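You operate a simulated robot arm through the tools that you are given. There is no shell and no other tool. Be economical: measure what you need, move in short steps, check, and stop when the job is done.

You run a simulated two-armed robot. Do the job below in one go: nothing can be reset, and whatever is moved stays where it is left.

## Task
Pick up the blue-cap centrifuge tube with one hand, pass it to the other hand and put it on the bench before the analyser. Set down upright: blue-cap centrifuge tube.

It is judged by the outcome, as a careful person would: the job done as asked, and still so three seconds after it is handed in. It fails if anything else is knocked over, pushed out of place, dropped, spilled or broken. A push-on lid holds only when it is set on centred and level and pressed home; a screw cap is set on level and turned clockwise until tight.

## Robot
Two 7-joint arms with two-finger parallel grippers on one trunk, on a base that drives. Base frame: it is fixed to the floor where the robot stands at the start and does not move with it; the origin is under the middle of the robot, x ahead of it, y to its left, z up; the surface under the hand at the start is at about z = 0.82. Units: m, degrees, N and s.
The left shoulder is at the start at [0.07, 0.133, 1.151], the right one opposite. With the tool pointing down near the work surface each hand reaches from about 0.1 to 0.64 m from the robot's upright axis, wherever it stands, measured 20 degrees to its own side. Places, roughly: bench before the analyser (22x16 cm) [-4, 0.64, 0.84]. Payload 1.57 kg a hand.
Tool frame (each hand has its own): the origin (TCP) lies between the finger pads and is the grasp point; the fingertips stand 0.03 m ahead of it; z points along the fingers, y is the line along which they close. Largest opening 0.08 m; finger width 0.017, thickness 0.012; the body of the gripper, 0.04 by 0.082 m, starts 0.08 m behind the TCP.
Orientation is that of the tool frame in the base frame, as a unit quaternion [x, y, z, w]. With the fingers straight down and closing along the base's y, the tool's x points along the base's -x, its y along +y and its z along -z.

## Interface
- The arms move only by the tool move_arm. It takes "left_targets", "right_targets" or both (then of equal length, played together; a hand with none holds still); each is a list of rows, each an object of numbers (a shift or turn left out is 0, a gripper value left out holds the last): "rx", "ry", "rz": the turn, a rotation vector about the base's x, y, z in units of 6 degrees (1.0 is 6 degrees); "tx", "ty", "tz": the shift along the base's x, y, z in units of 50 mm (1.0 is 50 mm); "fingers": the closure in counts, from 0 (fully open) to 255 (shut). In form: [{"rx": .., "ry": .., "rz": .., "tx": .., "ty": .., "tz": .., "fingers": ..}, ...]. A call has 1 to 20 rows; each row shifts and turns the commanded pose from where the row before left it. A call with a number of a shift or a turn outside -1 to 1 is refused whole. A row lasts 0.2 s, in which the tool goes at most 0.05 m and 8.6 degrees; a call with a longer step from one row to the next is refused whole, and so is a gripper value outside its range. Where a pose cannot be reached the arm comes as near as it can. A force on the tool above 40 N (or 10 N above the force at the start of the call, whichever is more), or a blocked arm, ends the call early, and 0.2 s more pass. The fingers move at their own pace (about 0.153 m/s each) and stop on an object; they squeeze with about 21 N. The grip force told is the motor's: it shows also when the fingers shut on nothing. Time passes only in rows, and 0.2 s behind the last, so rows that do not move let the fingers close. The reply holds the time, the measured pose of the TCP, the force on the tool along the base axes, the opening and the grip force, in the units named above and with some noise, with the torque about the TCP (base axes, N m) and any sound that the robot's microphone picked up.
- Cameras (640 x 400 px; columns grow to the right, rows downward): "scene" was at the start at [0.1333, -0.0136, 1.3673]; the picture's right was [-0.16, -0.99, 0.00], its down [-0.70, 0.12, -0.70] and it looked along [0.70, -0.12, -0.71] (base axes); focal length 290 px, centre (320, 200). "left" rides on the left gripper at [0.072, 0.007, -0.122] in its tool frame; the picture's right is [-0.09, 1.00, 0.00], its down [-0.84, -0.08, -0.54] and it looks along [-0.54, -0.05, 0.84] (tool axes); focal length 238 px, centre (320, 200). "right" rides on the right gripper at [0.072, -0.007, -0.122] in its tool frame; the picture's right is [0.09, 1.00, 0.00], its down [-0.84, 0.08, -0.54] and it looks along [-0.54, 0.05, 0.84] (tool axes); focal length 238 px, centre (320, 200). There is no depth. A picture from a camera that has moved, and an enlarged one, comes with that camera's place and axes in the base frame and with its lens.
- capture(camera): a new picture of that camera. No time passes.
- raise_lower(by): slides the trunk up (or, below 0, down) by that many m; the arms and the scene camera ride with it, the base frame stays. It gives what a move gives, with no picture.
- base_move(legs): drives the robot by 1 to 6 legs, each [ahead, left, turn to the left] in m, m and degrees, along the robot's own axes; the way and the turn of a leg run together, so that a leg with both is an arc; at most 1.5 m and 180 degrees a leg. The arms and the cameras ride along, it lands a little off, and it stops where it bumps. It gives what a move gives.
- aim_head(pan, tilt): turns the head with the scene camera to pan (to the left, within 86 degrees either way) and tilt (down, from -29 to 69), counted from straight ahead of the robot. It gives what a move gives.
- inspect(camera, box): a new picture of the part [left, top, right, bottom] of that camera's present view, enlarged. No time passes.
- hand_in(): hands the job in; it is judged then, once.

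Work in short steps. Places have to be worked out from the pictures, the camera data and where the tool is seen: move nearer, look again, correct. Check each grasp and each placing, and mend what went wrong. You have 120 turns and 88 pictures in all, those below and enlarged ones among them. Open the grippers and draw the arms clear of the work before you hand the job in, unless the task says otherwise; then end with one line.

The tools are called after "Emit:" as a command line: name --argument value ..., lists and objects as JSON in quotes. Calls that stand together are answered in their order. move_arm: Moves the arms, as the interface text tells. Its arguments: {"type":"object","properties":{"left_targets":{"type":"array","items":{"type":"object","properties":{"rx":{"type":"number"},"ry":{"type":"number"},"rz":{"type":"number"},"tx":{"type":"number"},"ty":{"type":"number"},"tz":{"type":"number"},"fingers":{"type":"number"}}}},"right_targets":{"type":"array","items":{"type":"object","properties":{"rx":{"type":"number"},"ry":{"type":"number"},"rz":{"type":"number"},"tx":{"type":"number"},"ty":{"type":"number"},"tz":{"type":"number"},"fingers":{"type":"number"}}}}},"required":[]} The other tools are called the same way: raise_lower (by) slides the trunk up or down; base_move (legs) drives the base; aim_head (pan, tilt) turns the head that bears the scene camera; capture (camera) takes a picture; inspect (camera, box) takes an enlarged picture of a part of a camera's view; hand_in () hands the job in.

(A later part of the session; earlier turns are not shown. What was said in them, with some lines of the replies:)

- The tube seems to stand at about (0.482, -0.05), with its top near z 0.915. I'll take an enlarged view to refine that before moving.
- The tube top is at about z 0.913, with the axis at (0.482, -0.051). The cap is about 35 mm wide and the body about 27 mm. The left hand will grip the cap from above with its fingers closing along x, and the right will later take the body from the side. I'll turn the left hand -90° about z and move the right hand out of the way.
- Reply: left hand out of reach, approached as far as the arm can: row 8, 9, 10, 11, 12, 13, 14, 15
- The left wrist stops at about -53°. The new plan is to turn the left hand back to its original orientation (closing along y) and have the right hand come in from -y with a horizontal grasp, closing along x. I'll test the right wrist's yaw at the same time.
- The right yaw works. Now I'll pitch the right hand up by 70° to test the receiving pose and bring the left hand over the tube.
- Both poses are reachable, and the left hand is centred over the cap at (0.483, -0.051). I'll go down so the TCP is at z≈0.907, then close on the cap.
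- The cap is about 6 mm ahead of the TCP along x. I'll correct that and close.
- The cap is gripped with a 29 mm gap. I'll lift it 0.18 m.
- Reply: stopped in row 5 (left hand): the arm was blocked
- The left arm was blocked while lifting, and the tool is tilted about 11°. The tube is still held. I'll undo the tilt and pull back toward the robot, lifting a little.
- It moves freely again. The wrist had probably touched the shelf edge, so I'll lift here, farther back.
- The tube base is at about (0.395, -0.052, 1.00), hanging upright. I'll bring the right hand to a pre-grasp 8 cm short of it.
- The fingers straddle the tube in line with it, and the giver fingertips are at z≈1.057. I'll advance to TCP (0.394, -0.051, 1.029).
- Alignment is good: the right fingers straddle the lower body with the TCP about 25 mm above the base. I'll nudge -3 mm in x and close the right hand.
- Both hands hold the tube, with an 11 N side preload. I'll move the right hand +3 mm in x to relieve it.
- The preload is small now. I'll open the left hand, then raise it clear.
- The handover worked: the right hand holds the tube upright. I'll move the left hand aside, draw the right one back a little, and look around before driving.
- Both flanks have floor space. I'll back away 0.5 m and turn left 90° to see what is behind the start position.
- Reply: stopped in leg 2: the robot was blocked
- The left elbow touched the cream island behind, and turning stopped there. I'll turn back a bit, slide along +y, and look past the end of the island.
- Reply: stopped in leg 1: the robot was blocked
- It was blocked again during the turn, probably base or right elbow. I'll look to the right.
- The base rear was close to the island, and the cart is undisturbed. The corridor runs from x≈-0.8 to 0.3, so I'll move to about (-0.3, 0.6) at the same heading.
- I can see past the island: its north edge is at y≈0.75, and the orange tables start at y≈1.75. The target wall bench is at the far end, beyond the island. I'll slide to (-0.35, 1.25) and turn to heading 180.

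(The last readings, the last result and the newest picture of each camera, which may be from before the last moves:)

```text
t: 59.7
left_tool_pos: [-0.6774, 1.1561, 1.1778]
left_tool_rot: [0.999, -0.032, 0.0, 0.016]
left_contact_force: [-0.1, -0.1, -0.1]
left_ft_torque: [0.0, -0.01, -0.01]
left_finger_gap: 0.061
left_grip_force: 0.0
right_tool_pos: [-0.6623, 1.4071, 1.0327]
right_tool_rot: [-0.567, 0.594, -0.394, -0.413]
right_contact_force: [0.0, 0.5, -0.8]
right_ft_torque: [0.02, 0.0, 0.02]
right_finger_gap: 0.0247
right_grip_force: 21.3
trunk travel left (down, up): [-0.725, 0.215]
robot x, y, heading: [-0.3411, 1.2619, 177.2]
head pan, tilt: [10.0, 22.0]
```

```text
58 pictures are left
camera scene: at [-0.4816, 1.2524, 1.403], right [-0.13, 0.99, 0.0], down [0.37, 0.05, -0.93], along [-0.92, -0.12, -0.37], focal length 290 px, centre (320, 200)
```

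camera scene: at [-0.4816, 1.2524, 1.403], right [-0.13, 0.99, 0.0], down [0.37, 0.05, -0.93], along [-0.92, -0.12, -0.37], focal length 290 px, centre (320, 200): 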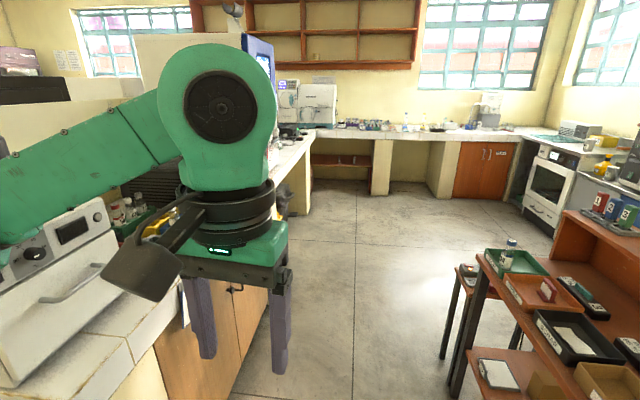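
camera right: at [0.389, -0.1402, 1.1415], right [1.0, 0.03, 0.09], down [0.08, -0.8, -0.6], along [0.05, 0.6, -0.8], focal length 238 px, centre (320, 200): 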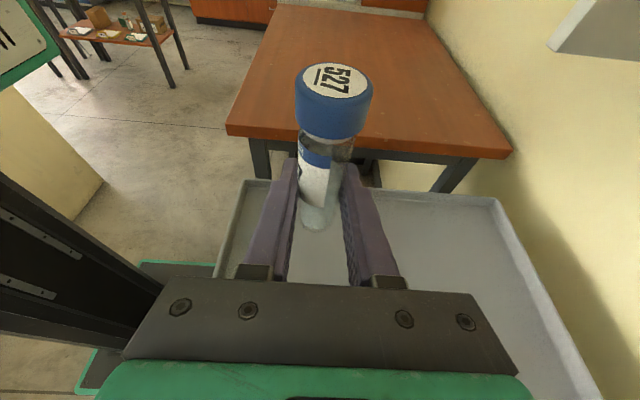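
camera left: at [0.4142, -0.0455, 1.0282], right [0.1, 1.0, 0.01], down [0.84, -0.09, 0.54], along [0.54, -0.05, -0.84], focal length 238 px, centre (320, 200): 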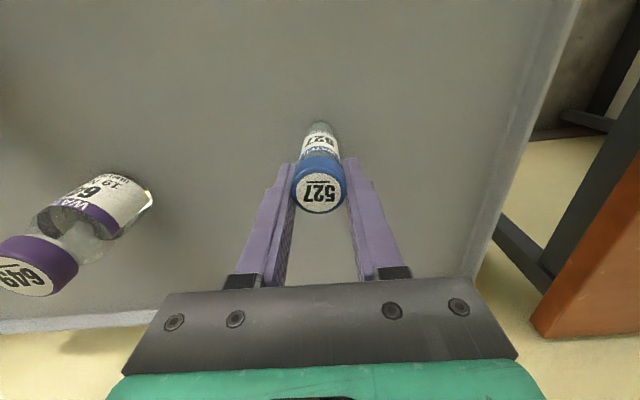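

The white analyser is on the wall bench, about where expected (column ~310). I'll drive ahead along the aisle in two legs.

Emit:
base_move --legs '[[0, 0, 2.8], [1.2, 0.02, 0], [0.7, 0, 0]]'

Emit:
aim_head --pan 15 --tilt 25

Emit:
capture --camera "scene"

```text
t: 69.4
left_tool_pos: [-2.5122, 1.1276, 1.1782]
left_tool_rot: [1.0, -0.014, -0.001, 0.016]
left_contact_force: [0.4, 0.1, -0.4]
left_ft_torque: [-0.01, 0.03, 0.04]
left_finger_gap: 0.061
left_grip_force: 0.1
right_tool_pos: [-2.5069, 1.3807, 1.0316]
right_tool_rot: [-0.578, 0.584, -0.401, -0.406]
right_contact_force: [0.9, 0.2, -0.9]
right_ft_torque: [0.02, 0.02, -0.03]
right_finger_gap: 0.0246
right_grip_force: 20.8
trunk travel left (down, up): [-0.725, 0.215]
robot x, y, heading: [-2.1819, 1.2448, 179.3]
head pan, tilt: [10.0, 22.0]
```

```text
t: 70.0
left_tool_pos: [-2.5124, 1.1267, 1.1776]
left_tool_rot: [1.0, -0.013, 0.0, 0.016]
left_contact_force: [0.3, -0.3, -0.3]
left_ft_torque: [0.0, 0.01, -0.01]
left_finger_gap: 0.061
left_grip_force: 0.0
right_tool_pos: [-2.5083, 1.3783, 1.032]
right_tool_rot: [-0.577, 0.584, -0.401, -0.406]
right_contact_force: [-0.2, -0.2, -0.6]
right_ft_torque: [0.02, -0.02, -0.02]
right_finger_gap: 0.0247
right_grip_force: 21.4
trunk travel left (down, up): [-0.725, 0.215]
robot x, y, heading: [-2.1839, 1.2471, 179.3]
head pan, tilt: [15.0, 25.0]
```

```text
57 pictures are left
camera scene: at [-2.319, 1.2239, 1.3981], right [-0.25, 0.97, 0.0], down [0.41, 0.1, -0.91], along [-0.88, -0.22, -0.42], focal length 290 px, centre (320, 200)
```

scene: 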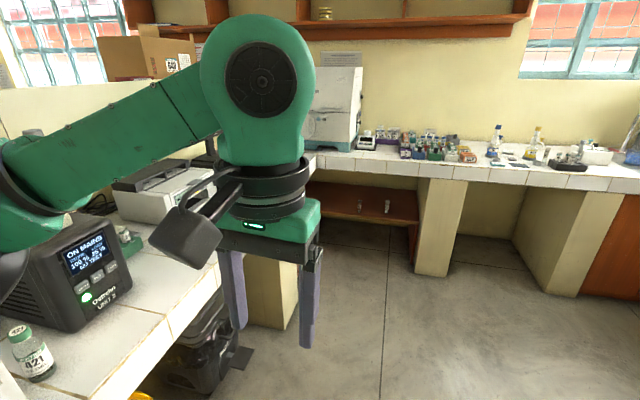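

The analyser is behind my left gripper in this view. I'll move 0.5 m closer, draw the left hand back, and look again.

Emit:
base_move --legs '[[0.5, 0.0, 0]]'

Emit:
move_arm --left_targets '[{"tx": 0.7, "ty": -0.5}, {"tx": 0.7, "ty": -0.5}, {"tx": 0.7, "ty": -0.5}, {"ty": -0.6}, {"ty": -0.6}, {}]'

Emit:
aim_head --pan 18 --tilt 25

Emit:
capture --camera "scene"

```text
t: 73.0
left_tool_pos: [-3.0203, 1.1342, 1.1782]
left_tool_rot: [1.0, -0.015, -0.001, 0.016]
left_contact_force: [-0.1, -0.7, 0.4]
left_ft_torque: [0.01, 0.01, -0.01]
left_finger_gap: 0.0616
left_grip_force: 0.0
right_tool_pos: [-3.0139, 1.3861, 1.0324]
right_tool_rot: [-0.577, 0.585, -0.401, -0.406]
right_contact_force: [0.1, -0.3, -0.8]
right_ft_torque: [0.01, 0.02, -0.04]
right_finger_gap: 0.0248
right_grip_force: 20.8
trunk travel left (down, up): [-0.725, 0.215]
robot x, y, heading: [-2.6877, 1.2549, 179.2]
head pan, tilt: [15.0, 25.0]
```

```text
t: 74.4
left_tool_pos: [-2.9352, 1.0352, 1.1621]
left_tool_rot: [1.0, -0.015, 0.0, 0.015]
left_contact_force: [-0.1, 0.4, 0.4]
left_ft_torque: [-0.01, -0.02, 0.0]
left_finger_gap: 0.0614
left_grip_force: 0.1
left hand out of reach, approached as far as the arm can: row 4, 5
right_tool_pos: [-3.0146, 1.3883, 1.0324]
right_tool_rot: [-0.577, 0.584, -0.401, -0.407]
right_contact_force: [0.0, -0.1, -0.9]
right_ft_torque: [0.0, 0.04, -0.02]
right_finger_gap: 0.0246
right_grip_force: 21.0
trunk travel left (down, up): [-0.725, 0.215]
robot x, y, heading: [-2.6891, 1.2511, 179.2]
head pan, tilt: [15.0, 25.0]
```

```text
t: 75.1
left_tool_pos: [-2.9352, 1.0353, 1.1624]
left_tool_rot: [1.0, -0.015, 0.0, 0.016]
left_contact_force: [-0.8, -0.4, 0.3]
left_ft_torque: [0.02, 0.02, -0.02]
left_finger_gap: 0.0612
left_grip_force: 0.0
right_tool_pos: [-3.0146, 1.386, 1.0317]
right_tool_rot: [-0.576, 0.585, -0.4, -0.408]
right_contact_force: [-0.4, -0.6, -0.9]
right_ft_torque: [-0.02, 0.03, 0.0]
right_finger_gap: 0.0246
right_grip_force: 21.1
trunk travel left (down, up): [-0.725, 0.215]
robot x, y, heading: [-2.6921, 1.2529, 179.0]
head pan, tilt: [18.0, 25.0]
```

```text
56 pictures are left
camera scene: at [-2.8252, 1.226, 1.3982], right [-0.3, 0.96, 0.0], down [0.4, 0.12, -0.91], along [-0.87, -0.27, -0.42], focal length 290 px, centre (320, 200)
```

scene: 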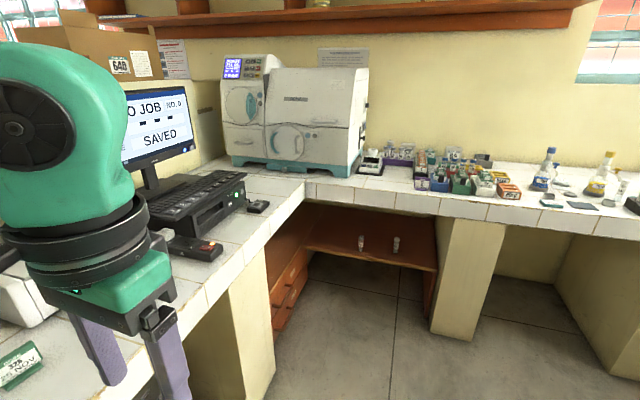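

The target spot is clear tiling in the inside corner before the analyser, around (-4.0, 0.65). I'll drive 0.6 m ahead, then turn to about heading 240, facing it diagonally.

Emit:
base_move --legs '[[0.6, 0.0, 0], [0, 0, 61]]'

Emit:
aim_head --pan -10 --tilt 40

Emit:
capture --camera "scene"

```text
t: 81.2
left_tool_pos: [-3.2164, 0.9417, 1.161]
left_tool_rot: [0.867, 0.499, 0.008, 0.014]
left_contact_force: [-0.7, 0.1, 0.3]
left_ft_torque: [0.03, 0.01, -0.02]
left_finger_gap: 0.0612
left_grip_force: 0.1
right_tool_pos: [-3.564, 1.0403, 1.0326]
right_tool_rot: [0.794, -0.207, 0.553, 0.144]
right_contact_force: [-0.8, 0.1, 0.6]
right_ft_torque: [-0.02, 0.01, 0.01]
right_finger_gap: 0.0243
right_grip_force: 21.2
trunk travel left (down, up): [-0.725, 0.215]
robot x, y, heading: [-3.2904, 1.2616, -119.3]
head pan, tilt: [18.0, 25.0]
```

```text
t: 82.1
left_tool_pos: [-3.2162, 0.9428, 1.1613]
left_tool_rot: [0.867, 0.499, 0.007, 0.014]
left_contact_force: [0.3, 0.5, -0.6]
left_ft_torque: [-0.01, 0.01, -0.01]
left_finger_gap: 0.061
left_grip_force: 0.1
right_tool_pos: [-3.5626, 1.0404, 1.0329]
right_tool_rot: [0.795, -0.207, 0.552, 0.143]
right_contact_force: [0.5, -0.2, -0.7]
right_ft_torque: [-0.02, 0.02, -0.03]
right_finger_gap: 0.0244
right_grip_force: 20.8
trunk travel left (down, up): [-0.725, 0.215]
robot x, y, heading: [-3.2901, 1.2627, -119.2]
head pan, tilt: [-10.0, 40.0]
```

```text
55 pictures are left
camera scene: at [-3.366, 1.1523, 1.3749], right [-0.78, 0.63, 0.0], down [0.41, 0.5, -0.77], along [-0.48, -0.59, -0.64], focal length 290 px, centre (320, 200)
```

scene: 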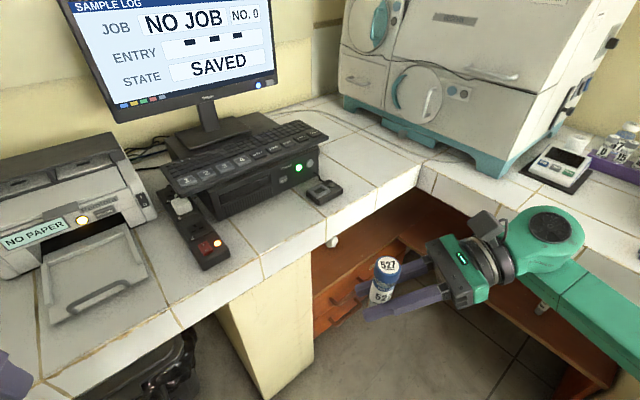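

The target area at (-4.02, 0.65) is clear between the mouse and the analyser. Before closing in, I'll yaw the right hand by -48° so it points more forward, keeping the tube upright, and check that it's reachable.

Emit:
move_arm --right_targets '[{"rz": -1, "ty": -0.28}, {"rz": -1, "ty": -0.28}, {"rz": -1, "ty": -0.28}, {"rz": -1, "ty": -0.28}, {"rz": -1, "ty": -0.28}, {"rz": -1, "ty": -0.28}, {"rz": -1, "ty": -0.28}, {"rz": -1, "ty": -0.28}, {}]'

Emit:
capture --camera "scene"

```text
t: 84.1
left_tool_pos: [-3.2166, 0.9422, 1.1605]
left_tool_rot: [0.866, 0.499, 0.007, 0.015]
left_contact_force: [0.2, 0.4, 0.2]
left_ft_torque: [-0.01, 0.0, -0.03]
left_finger_gap: 0.0612
left_grip_force: 0.0
right_tool_pos: [-3.5642, 0.928, 1.0319]
right_tool_rot: [0.641, -0.513, 0.446, 0.357]
right_contact_force: [-0.5, -0.1, 0.1]
right_ft_torque: [-0.01, 0.01, 0.02]
right_finger_gap: 0.0246
right_grip_force: 21.0
trunk travel left (down, up): [-0.725, 0.215]
robot x, y, heading: [-3.2882, 1.2651, -119.2]
head pan, tilt: [-10.0, 40.0]
```

```text
54 pictures are left
camera scene: at [-3.3662, 1.1528, 1.3749], right [-0.77, 0.63, 0.0], down [0.41, 0.5, -0.77], along [-0.48, -0.59, -0.64], focal length 290 px, centre (320, 200)
```

scene: 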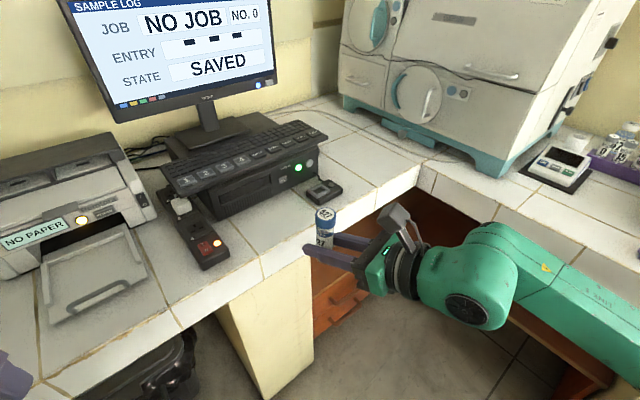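

The pose is reachable. To keep the wrist and forearm well clear of the analyser, I'll yaw another -30° so the wrist stays on the east side.

Emit:
move_arm --right_targets '[{"rz": -1}, {"rz": -1}, {"rz": -1}, {"rz": -1}, {"rz": -1}, {}]'

Emit:
capture --camera "scene"

```text
t: 85.5
left_tool_pos: [-3.2168, 0.9427, 1.1615]
left_tool_rot: [0.866, 0.499, 0.008, 0.014]
left_contact_force: [-0.5, 0.5, 0.8]
left_ft_torque: [-0.03, -0.01, 0.01]
left_finger_gap: 0.0613
left_grip_force: 0.1
right_tool_pos: [-3.6165, 0.9211, 1.0083]
right_tool_rot: [-0.498, 0.654, -0.346, -0.452]
right_contact_force: [0.4, 0.5, -0.3]
right_ft_torque: [0.0, -0.01, 0.01]
right_finger_gap: 0.0246
right_grip_force: 21.0
right hand out of reach, approached as far as the arm can: row 3, 4, 5
trunk travel left (down, up): [-0.725, 0.215]
robot x, y, heading: [-3.2934, 1.2587, -119.1]
head pan, tilt: [-10.0, 40.0]
```

```text
53 pictures are left
camera scene: at [-3.3672, 1.1528, 1.3748], right [-0.77, 0.63, 0.0], down [0.41, 0.5, -0.77], along [-0.48, -0.59, -0.64], focal length 290 px, centre (320, 200)
```

scene: 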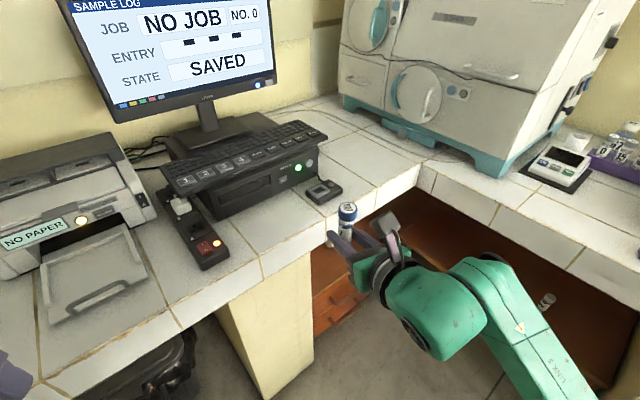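

The hand now points about -105° in azimuth, the tilt is still 20°, and the tube is upright. I'll drive diagonally so the tube comes to about (-4.0, 0.82).

Emit:
base_move --legs '[[0.275, -0.287, 0]]'

Emit:
capture --camera "scene"

Emit:
capture --camera "right"

```text
t: 88.0
left_tool_pos: [-3.5999, 0.8437, 1.1611]
left_tool_rot: [0.865, 0.502, 0.007, 0.014]
left_contact_force: [0.3, -0.4, 0.3]
left_ft_torque: [0.01, 0.0, 0.02]
left_finger_gap: 0.0611
left_grip_force: 0.1
right_tool_pos: [-3.9988, 0.8211, 1.0106]
right_tool_rot: [-0.501, 0.651, -0.349, -0.451]
right_contact_force: [-0.8, 0.4, 0.1]
right_ft_torque: [0.01, -0.01, 0.03]
right_finger_gap: 0.0247
right_grip_force: 21.4
trunk travel left (down, up): [-0.725, 0.215]
robot x, y, heading: [-3.6782, 1.1634, -119.1]
head pan, tilt: [-10.0, 40.0]
```

```text
52 pictures are left
camera scene: at [-3.7518, 1.0537, 1.3749], right [-0.78, 0.63, 0.0], down [0.4, 0.5, -0.77], along [-0.48, -0.6, -0.64], focal length 290 px, centre (320, 200)
```

scene: 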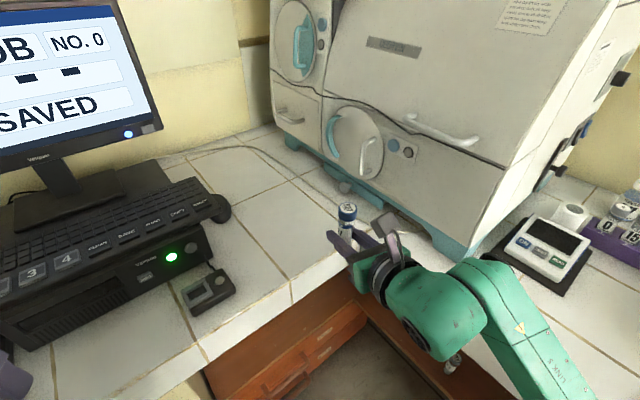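

```text
51 pictures are left
camera right: at [-3.971, 0.9061, 1.1195], right [-0.97, 0.22, 0.08], down [0.13, 0.79, -0.59], along [-0.2, -0.57, -0.8], focal length 238 px, centre (320, 200)
```

right: 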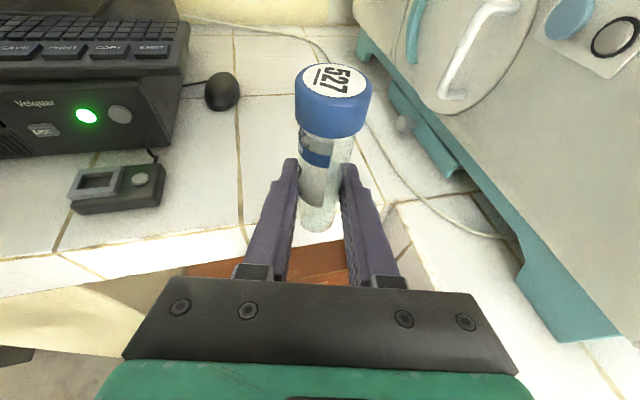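

The target spot at (-3.995, 0.65) is clear tile, well away from the cable and mouse. I'll move the tube over it in steps and then partway down.

Emit:
move_arm --right_targets '[{"ty": -0.57}, {"ty": -0.57}, {"ty": -0.57}, {"ty": -0.57}, {"ty": -0.57}, {"ty": -0.55}, {"tz": -0.4}, {"tz": -0.4}, {"tz": -0.4}, {}]'

Emit:
capture --camera "scene"

Emit:
capture --camera "right"

```text
t: 90.2
left_tool_pos: [-3.6038, 0.8447, 1.162]
left_tool_rot: [0.865, 0.501, 0.009, 0.015]
left_contact_force: [0.3, 0.6, 0.1]
left_ft_torque: [-0.01, -0.05, -0.04]
left_finger_gap: 0.0613
left_grip_force: 0.1
right_tool_pos: [-4.0015, 0.6508, 0.949]
right_tool_rot: [-0.499, 0.652, -0.349, -0.451]
right_contact_force: [-0.7, 0.3, -0.6]
right_ft_torque: [0.0, 0.0, -0.01]
right_finger_gap: 0.0245
right_grip_force: 20.9
trunk travel left (down, up): [-0.725, 0.215]
robot x, y, heading: [-3.6766, 1.1645, -119.0]
head pan, tilt: [-10.0, 40.0]
```

```text
50 pictures are left
camera scene: at [-3.7554, 1.0547, 1.3748], right [-0.78, 0.63, 0.0], down [0.41, 0.5, -0.77], along [-0.48, -0.6, -0.64], focal length 290 px, centre (320, 200)
```

scene: 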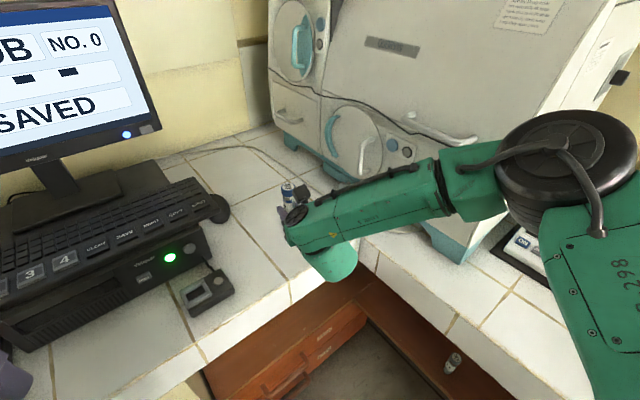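

```text
49 pictures are left
camera right: at [-3.9731, 0.7361, 1.0592], right [-0.97, 0.23, 0.08], down [0.13, 0.79, -0.59], along [-0.2, -0.57, -0.8], focal length 238 px, centre (320, 200)
```

right: 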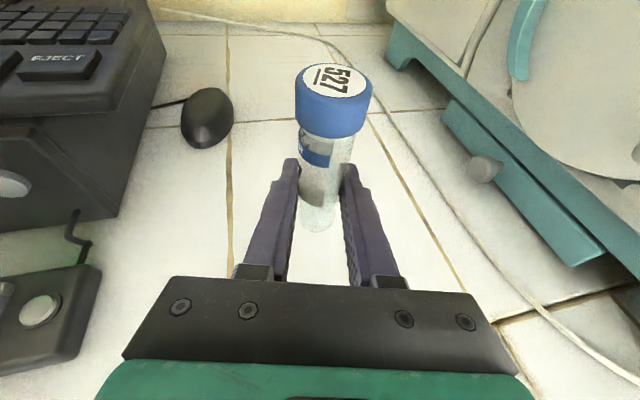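

The tube is over the clear tile at (-4.0, 0.65) and forces are normal. I'll lower it slowly, first to z≈0.885.

Emit:
move_arm --right_targets '[{"tz": -0.25}, {"tz": -0.25}, {"tz": -0.25}, {"tz": -0.25}, {"tz": -0.25}, {}]'

Emit:
capture --camera "right"

Emit:
capture --camera "left"

```text
t: 91.6
left_tool_pos: [-3.6016, 0.8444, 1.1627]
left_tool_rot: [0.864, 0.503, 0.008, 0.014]
left_contact_force: [1.0, -0.5, -0.1]
left_ft_torque: [-0.04, 0.0, 0.02]
left_finger_gap: 0.0613
left_grip_force: 0.1
right_tool_pos: [-3.978, 0.6432, 0.8983]
right_tool_rot: [-0.5, 0.653, -0.346, -0.452]
right_contact_force: [0.4, 1.0, -0.6]
right_ft_torque: [0.0, 0.02, -0.01]
right_finger_gap: 0.0245
right_grip_force: 21.0
right hand out of reach, approached as far as the arm can: row 3, 4, 5
trunk travel left (down, up): [-0.725, 0.215]
robot x, y, heading: [-3.6763, 1.1617, -118.9]
head pan, tilt: [-10.0, 40.0]
```

```text
48 pictures are left
camera right: at [-3.9499, 0.7285, 1.0095], right [-0.97, 0.23, 0.09], down [0.14, 0.8, -0.59], along [-0.2, -0.56, -0.8], focal length 238 px, centre (320, 200)
```

right: 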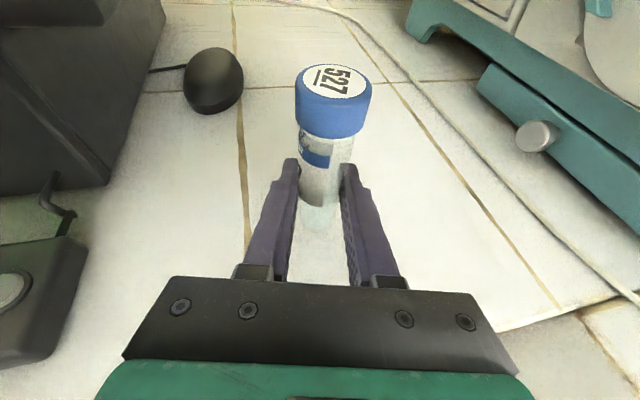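

```text
47 pictures are left
camera left: at [-3.5629, 0.9055, 1.2832], right [0.82, -0.57, 0.03], down [-0.5, -0.68, 0.54], along [-0.29, -0.46, -0.84], focal length 238 px, centre (320, 200)
```

left: 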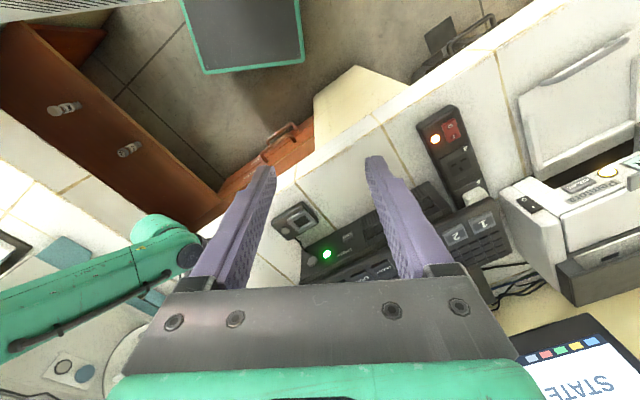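

The arm has reached its limit, but the trunk can lower the rest. I'll go down 20 mm with the trunk.

Emit:
raise_lower --by -0.018

Emit:
capture --camera "right"

```text
t: 92.2
left_tool_pos: [-3.6001, 0.8468, 1.1445]
left_tool_rot: [0.865, 0.502, 0.006, 0.015]
left_contact_force: [0.6, -0.1, 0.0]
left_ft_torque: [0.0, -0.01, -0.01]
left_finger_gap: 0.0613
left_grip_force: 0.1
right_tool_pos: [-3.9792, 0.6435, 0.8852]
right_tool_rot: [-0.499, 0.651, -0.348, -0.454]
right_contact_force: [0.0, -2.8, 15.3]
right_ft_torque: [-0.02, 0.01, 0.0]
right_finger_gap: 0.0245
right_grip_force: 21.0
trunk travel left (down, up): [-0.707, 0.233]
robot x, y, heading: [-3.6771, 1.1658, -119.0]
head pan, tilt: [-10.0, 40.0]
```

```text
46 pictures are left
camera right: at [-3.9496, 0.7291, 0.9947], right [-0.97, 0.23, 0.09], down [0.13, 0.79, -0.6], along [-0.21, -0.57, -0.8], focal length 238 px, centre (320, 200)
```

right: 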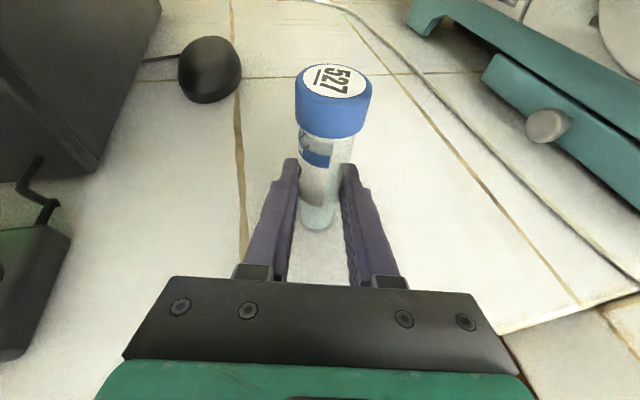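

There is contact: 15 N up at TCP z≈0.885. I'll ease the trunk up by 4 mm to leave light contact.

Emit:
raise_lower --by 0.004

Emit:
inspect --camera "right" --box '[240, 50, 440, 260]'

Emit:
capture --camera "scene"

```text
t: 92.8
left_tool_pos: [-3.6021, 0.8453, 1.1478]
left_tool_rot: [0.865, 0.502, 0.007, 0.015]
left_contact_force: [0.0, 0.1, 0.9]
left_ft_torque: [0.01, -0.01, -0.01]
left_finger_gap: 0.0613
left_grip_force: 0.1
right_tool_pos: [-3.9785, 0.6444, 0.8846]
right_tool_rot: [-0.5, 0.655, -0.344, -0.45]
right_contact_force: [-1.5, -3.2, 7.3]
right_ft_torque: [-0.04, 0.02, 0.0]
right_finger_gap: 0.0245
right_grip_force: 21.2
trunk travel left (down, up): [-0.711, 0.229]
robot x, y, heading: [-3.6782, 1.1677, -118.7]
head pan, tilt: [-10.0, 40.0]
```

```text
1.90 times, centred on (340, 155) of right
camera zoom: at [-3.9496, 0.7292, 0.9956], right [-0.97, 0.23, 0.09], down [0.14, 0.8, -0.59], along [-0.2, -0.56, -0.8], focal length 454 px, centre (282, 286)
```

zoom: 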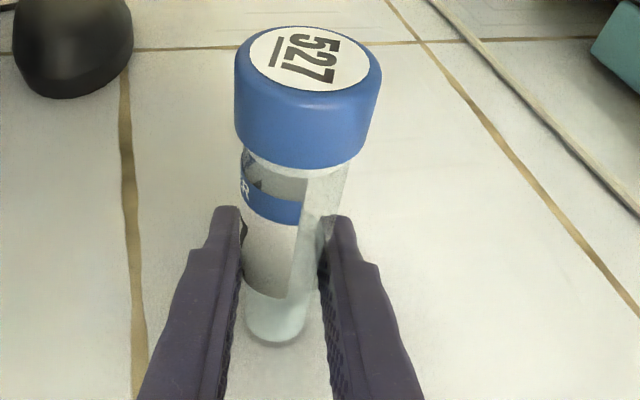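

```text
44 pictures are left
camera scene: at [-3.7519, 1.0543, 1.3609], right [-0.78, 0.63, 0.0], down [0.4, 0.5, -0.77], along [-0.48, -0.6, -0.64], focal length 290 px, centre (320, 200)
```

scene: 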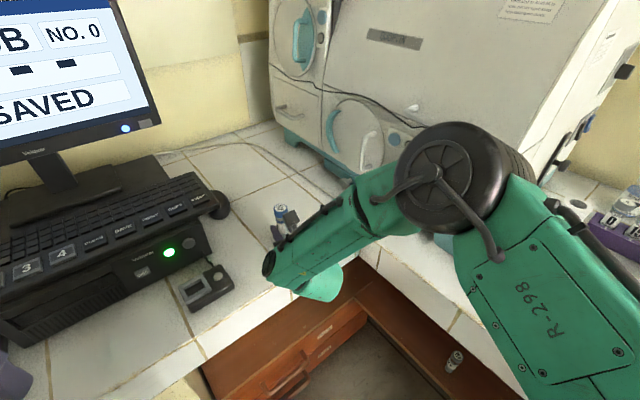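

The tube stands on the tile upright, with the base and cap lining up vertically. I'll ease up 2 mm more, then open the right fingers.

Emit:
raise_lower --by 0.002

Emit:
move_arm --right_targets '[{"fingers": 150}, {"fingers": 60}, {"fingers": 0}, {}, {}]'

Emit:
capture --camera "right"

```text
t: 93.3
left_tool_pos: [-3.601, 0.8449, 1.1488]
left_tool_rot: [0.864, 0.503, 0.007, 0.013]
left_contact_force: [-0.7, 0.4, 0.8]
left_ft_torque: [-0.01, 0.02, -0.01]
left_finger_gap: 0.0613
left_grip_force: 0.0
right_tool_pos: [-3.9788, 0.6434, 0.8859]
right_tool_rot: [-0.5, 0.654, -0.345, -0.451]
right_contact_force: [0.3, 0.6, -0.2]
right_ft_torque: [-0.02, 0.02, -0.01]
right_finger_gap: 0.0247
right_grip_force: 20.8
trunk travel left (down, up): [-0.713, 0.227]
robot x, y, heading: [-3.677, 1.166, -119.0]
head pan, tilt: [-10.0, 40.0]
```

```text
t: 94.5
left_tool_pos: [-3.6014, 0.8437, 1.1495]
left_tool_rot: [0.864, 0.503, 0.007, 0.015]
left_contact_force: [0.1, -0.5, 0.2]
left_ft_torque: [-0.01, -0.02, -0.04]
left_finger_gap: 0.0615
left_grip_force: 0.2
right_tool_pos: [-3.9783, 0.6444, 0.887]
right_tool_rot: [-0.5, 0.653, -0.346, -0.451]
right_contact_force: [0.3, 0.1, -0.1]
right_ft_torque: [0.0, 0.02, -0.01]
right_finger_gap: 0.0798
right_grip_force: 0.2
trunk travel left (down, up): [-0.713, 0.227]
robot x, y, heading: [-3.6767, 1.1636, -118.9]
head pan, tilt: [-10.0, 40.0]
```

```text
43 pictures are left
camera right: at [-3.9501, 0.7285, 0.9976], right [-0.97, 0.23, 0.09], down [0.14, 0.8, -0.59], along [-0.2, -0.56, -0.8], focal length 238 px, centre (320, 200)
```

right: 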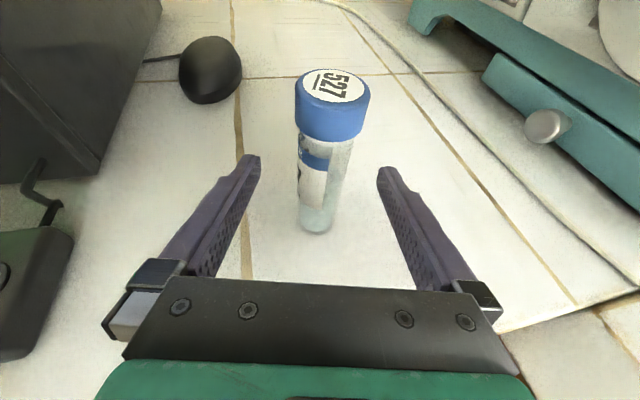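

The tube stands by itself with the fingers clear. I'll withdraw the hand back along its axis.

Emit:
move_arm --right_targets '[{"tx": 0.05, "ty": 0.18, "tz": 0.07}, {"tx": 0.1, "ty": 0.36, "tz": 0.14}, {"tx": 0.1, "ty": 0.36, "tz": 0.14}, {"tx": 0.1, "ty": 0.36, "tz": 0.14}, {"tx": 0.1, "ty": 0.36, "tz": 0.14}, {"tx": 0.1, "ty": 0.36, "tz": 0.14}, {"tx": 0.1, "ty": 0.36, "tz": 0.14}, {"tx": 0.1, "ty": 0.36, "tz": 0.14}, {}]'

Emit:
capture --camera "right"

Emit:
capture --camera "scene"

```text
t: 96.5
left_tool_pos: [-3.6012, 0.8434, 1.1491]
left_tool_rot: [0.864, 0.503, 0.008, 0.013]
left_contact_force: [-0.8, 0.2, 1.0]
left_ft_torque: [0.01, 0.01, 0.02]
left_finger_gap: 0.0611
left_grip_force: 0.1
right_tool_pos: [-3.9404, 0.7779, 0.9382]
right_tool_rot: [-0.5, 0.653, -0.345, -0.451]
right_contact_force: [-0.8, 0.9, -0.1]
right_ft_torque: [0.0, 0.0, -0.01]
right_finger_gap: 0.0802
right_grip_force: 0.1
trunk travel left (down, up): [-0.713, 0.227]
robot x, y, heading: [-3.6797, 1.1635, -118.8]
head pan, tilt: [-10.0, 40.0]
```

```text
42 pictures are left
camera right: at [-3.9115, 0.8625, 1.0491], right [-0.97, 0.23, 0.09], down [0.13, 0.8, -0.59], along [-0.2, -0.56, -0.8], focal length 238 px, centre (320, 200)
```

right: 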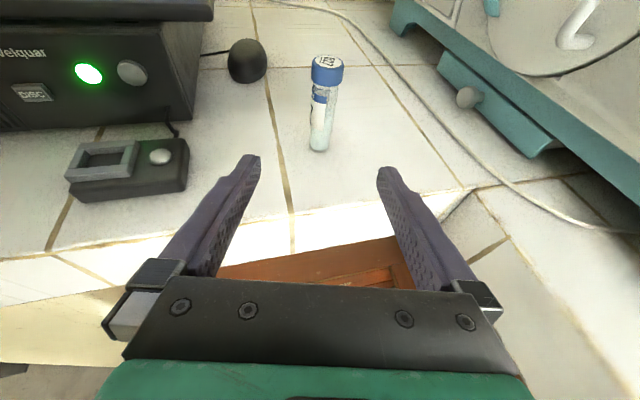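

```text
41 pictures are left
camera scene: at [-3.7524, 1.0531, 1.3628], right [-0.78, 0.63, 0.0], down [0.4, 0.5, -0.77], along [-0.48, -0.6, -0.64], focal length 290 px, centre (320, 200)
```

scene: 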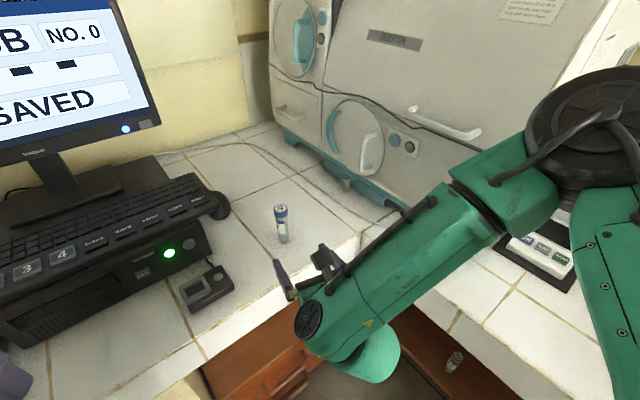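

The tube stands upright before the analyser and nothing else has moved. I'll open the left hand fully and back the robot away a little.

Emit:
move_arm --left_targets '[{"fingers": 0}, {}]'

Emit:
base_move --legs '[[-0.25, 0, 0]]'

Emit:
capture --camera "scene"

```text
t: 97.1
left_tool_pos: [-3.5998, 0.8436, 1.1495]
left_tool_rot: [0.865, 0.502, 0.007, 0.014]
left_contact_force: [-0.3, -0.3, -0.7]
left_ft_torque: [0.02, 0.06, -0.01]
left_finger_gap: 0.0803
left_grip_force: 0.0
right_tool_pos: [-3.94, 0.7782, 0.9388]
right_tool_rot: [-0.5, 0.653, -0.346, -0.452]
right_contact_force: [-0.5, 0.2, -0.3]
right_ft_torque: [-0.03, -0.02, 0.0]
right_finger_gap: 0.0804
right_grip_force: 0.0
trunk travel left (down, up): [-0.713, 0.227]
robot x, y, heading: [-3.6771, 1.1645, -118.9]
head pan, tilt: [-10.0, 40.0]
```

```text
t: 98.9
left_tool_pos: [-3.4835, 1.0592, 1.1489]
left_tool_rot: [0.866, 0.5, 0.008, 0.014]
left_contact_force: [0.8, 0.1, 0.0]
left_ft_torque: [0.04, 0.02, 0.01]
left_finger_gap: 0.08
left_grip_force: 0.0
right_tool_pos: [-3.8228, 0.9945, 0.9384]
right_tool_rot: [-0.498, 0.655, -0.344, -0.452]
right_contact_force: [-0.2, -0.3, 0.5]
right_ft_torque: [-0.01, 0.01, -0.02]
right_finger_gap: 0.0802
right_grip_force: 0.0
trunk travel left (down, up): [-0.713, 0.227]
robot x, y, heading: [-3.5583, 1.3848, -119.1]
head pan, tilt: [-10.0, 40.0]
```

```text
40 pictures are left
camera scene: at [-3.6341, 1.2684, 1.3627], right [-0.78, 0.63, 0.0], down [0.41, 0.5, -0.77], along [-0.48, -0.59, -0.64], focal length 290 px, centre (320, 200)
```

scene: 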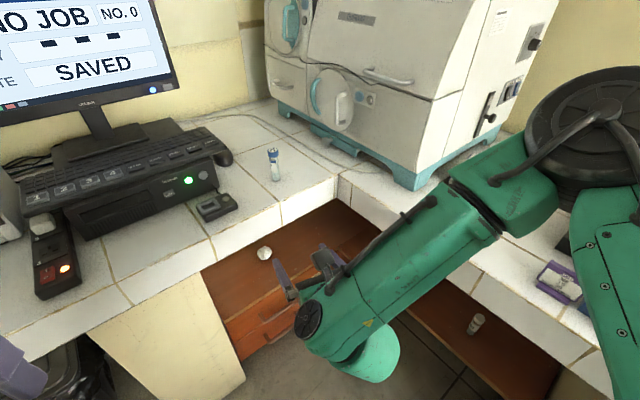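

The tube stands upright at about (-3.98, 0.645), both grippers are open and the arms are clear. I'll hand in.

Emit:
hand_in

```text
The job is handed in.
```

The blue-cap tube was picked up with the left hand, passed to the right hand, and now stands upright on the bench before the analyser, at about (-3.98, 0.645). On the way there the robot was blocked three times: once while lifting the tube, probably at the shelf, and twice while turning beside the island. I saw nothing disturbed in the pictures, but I did not go back to check the island.
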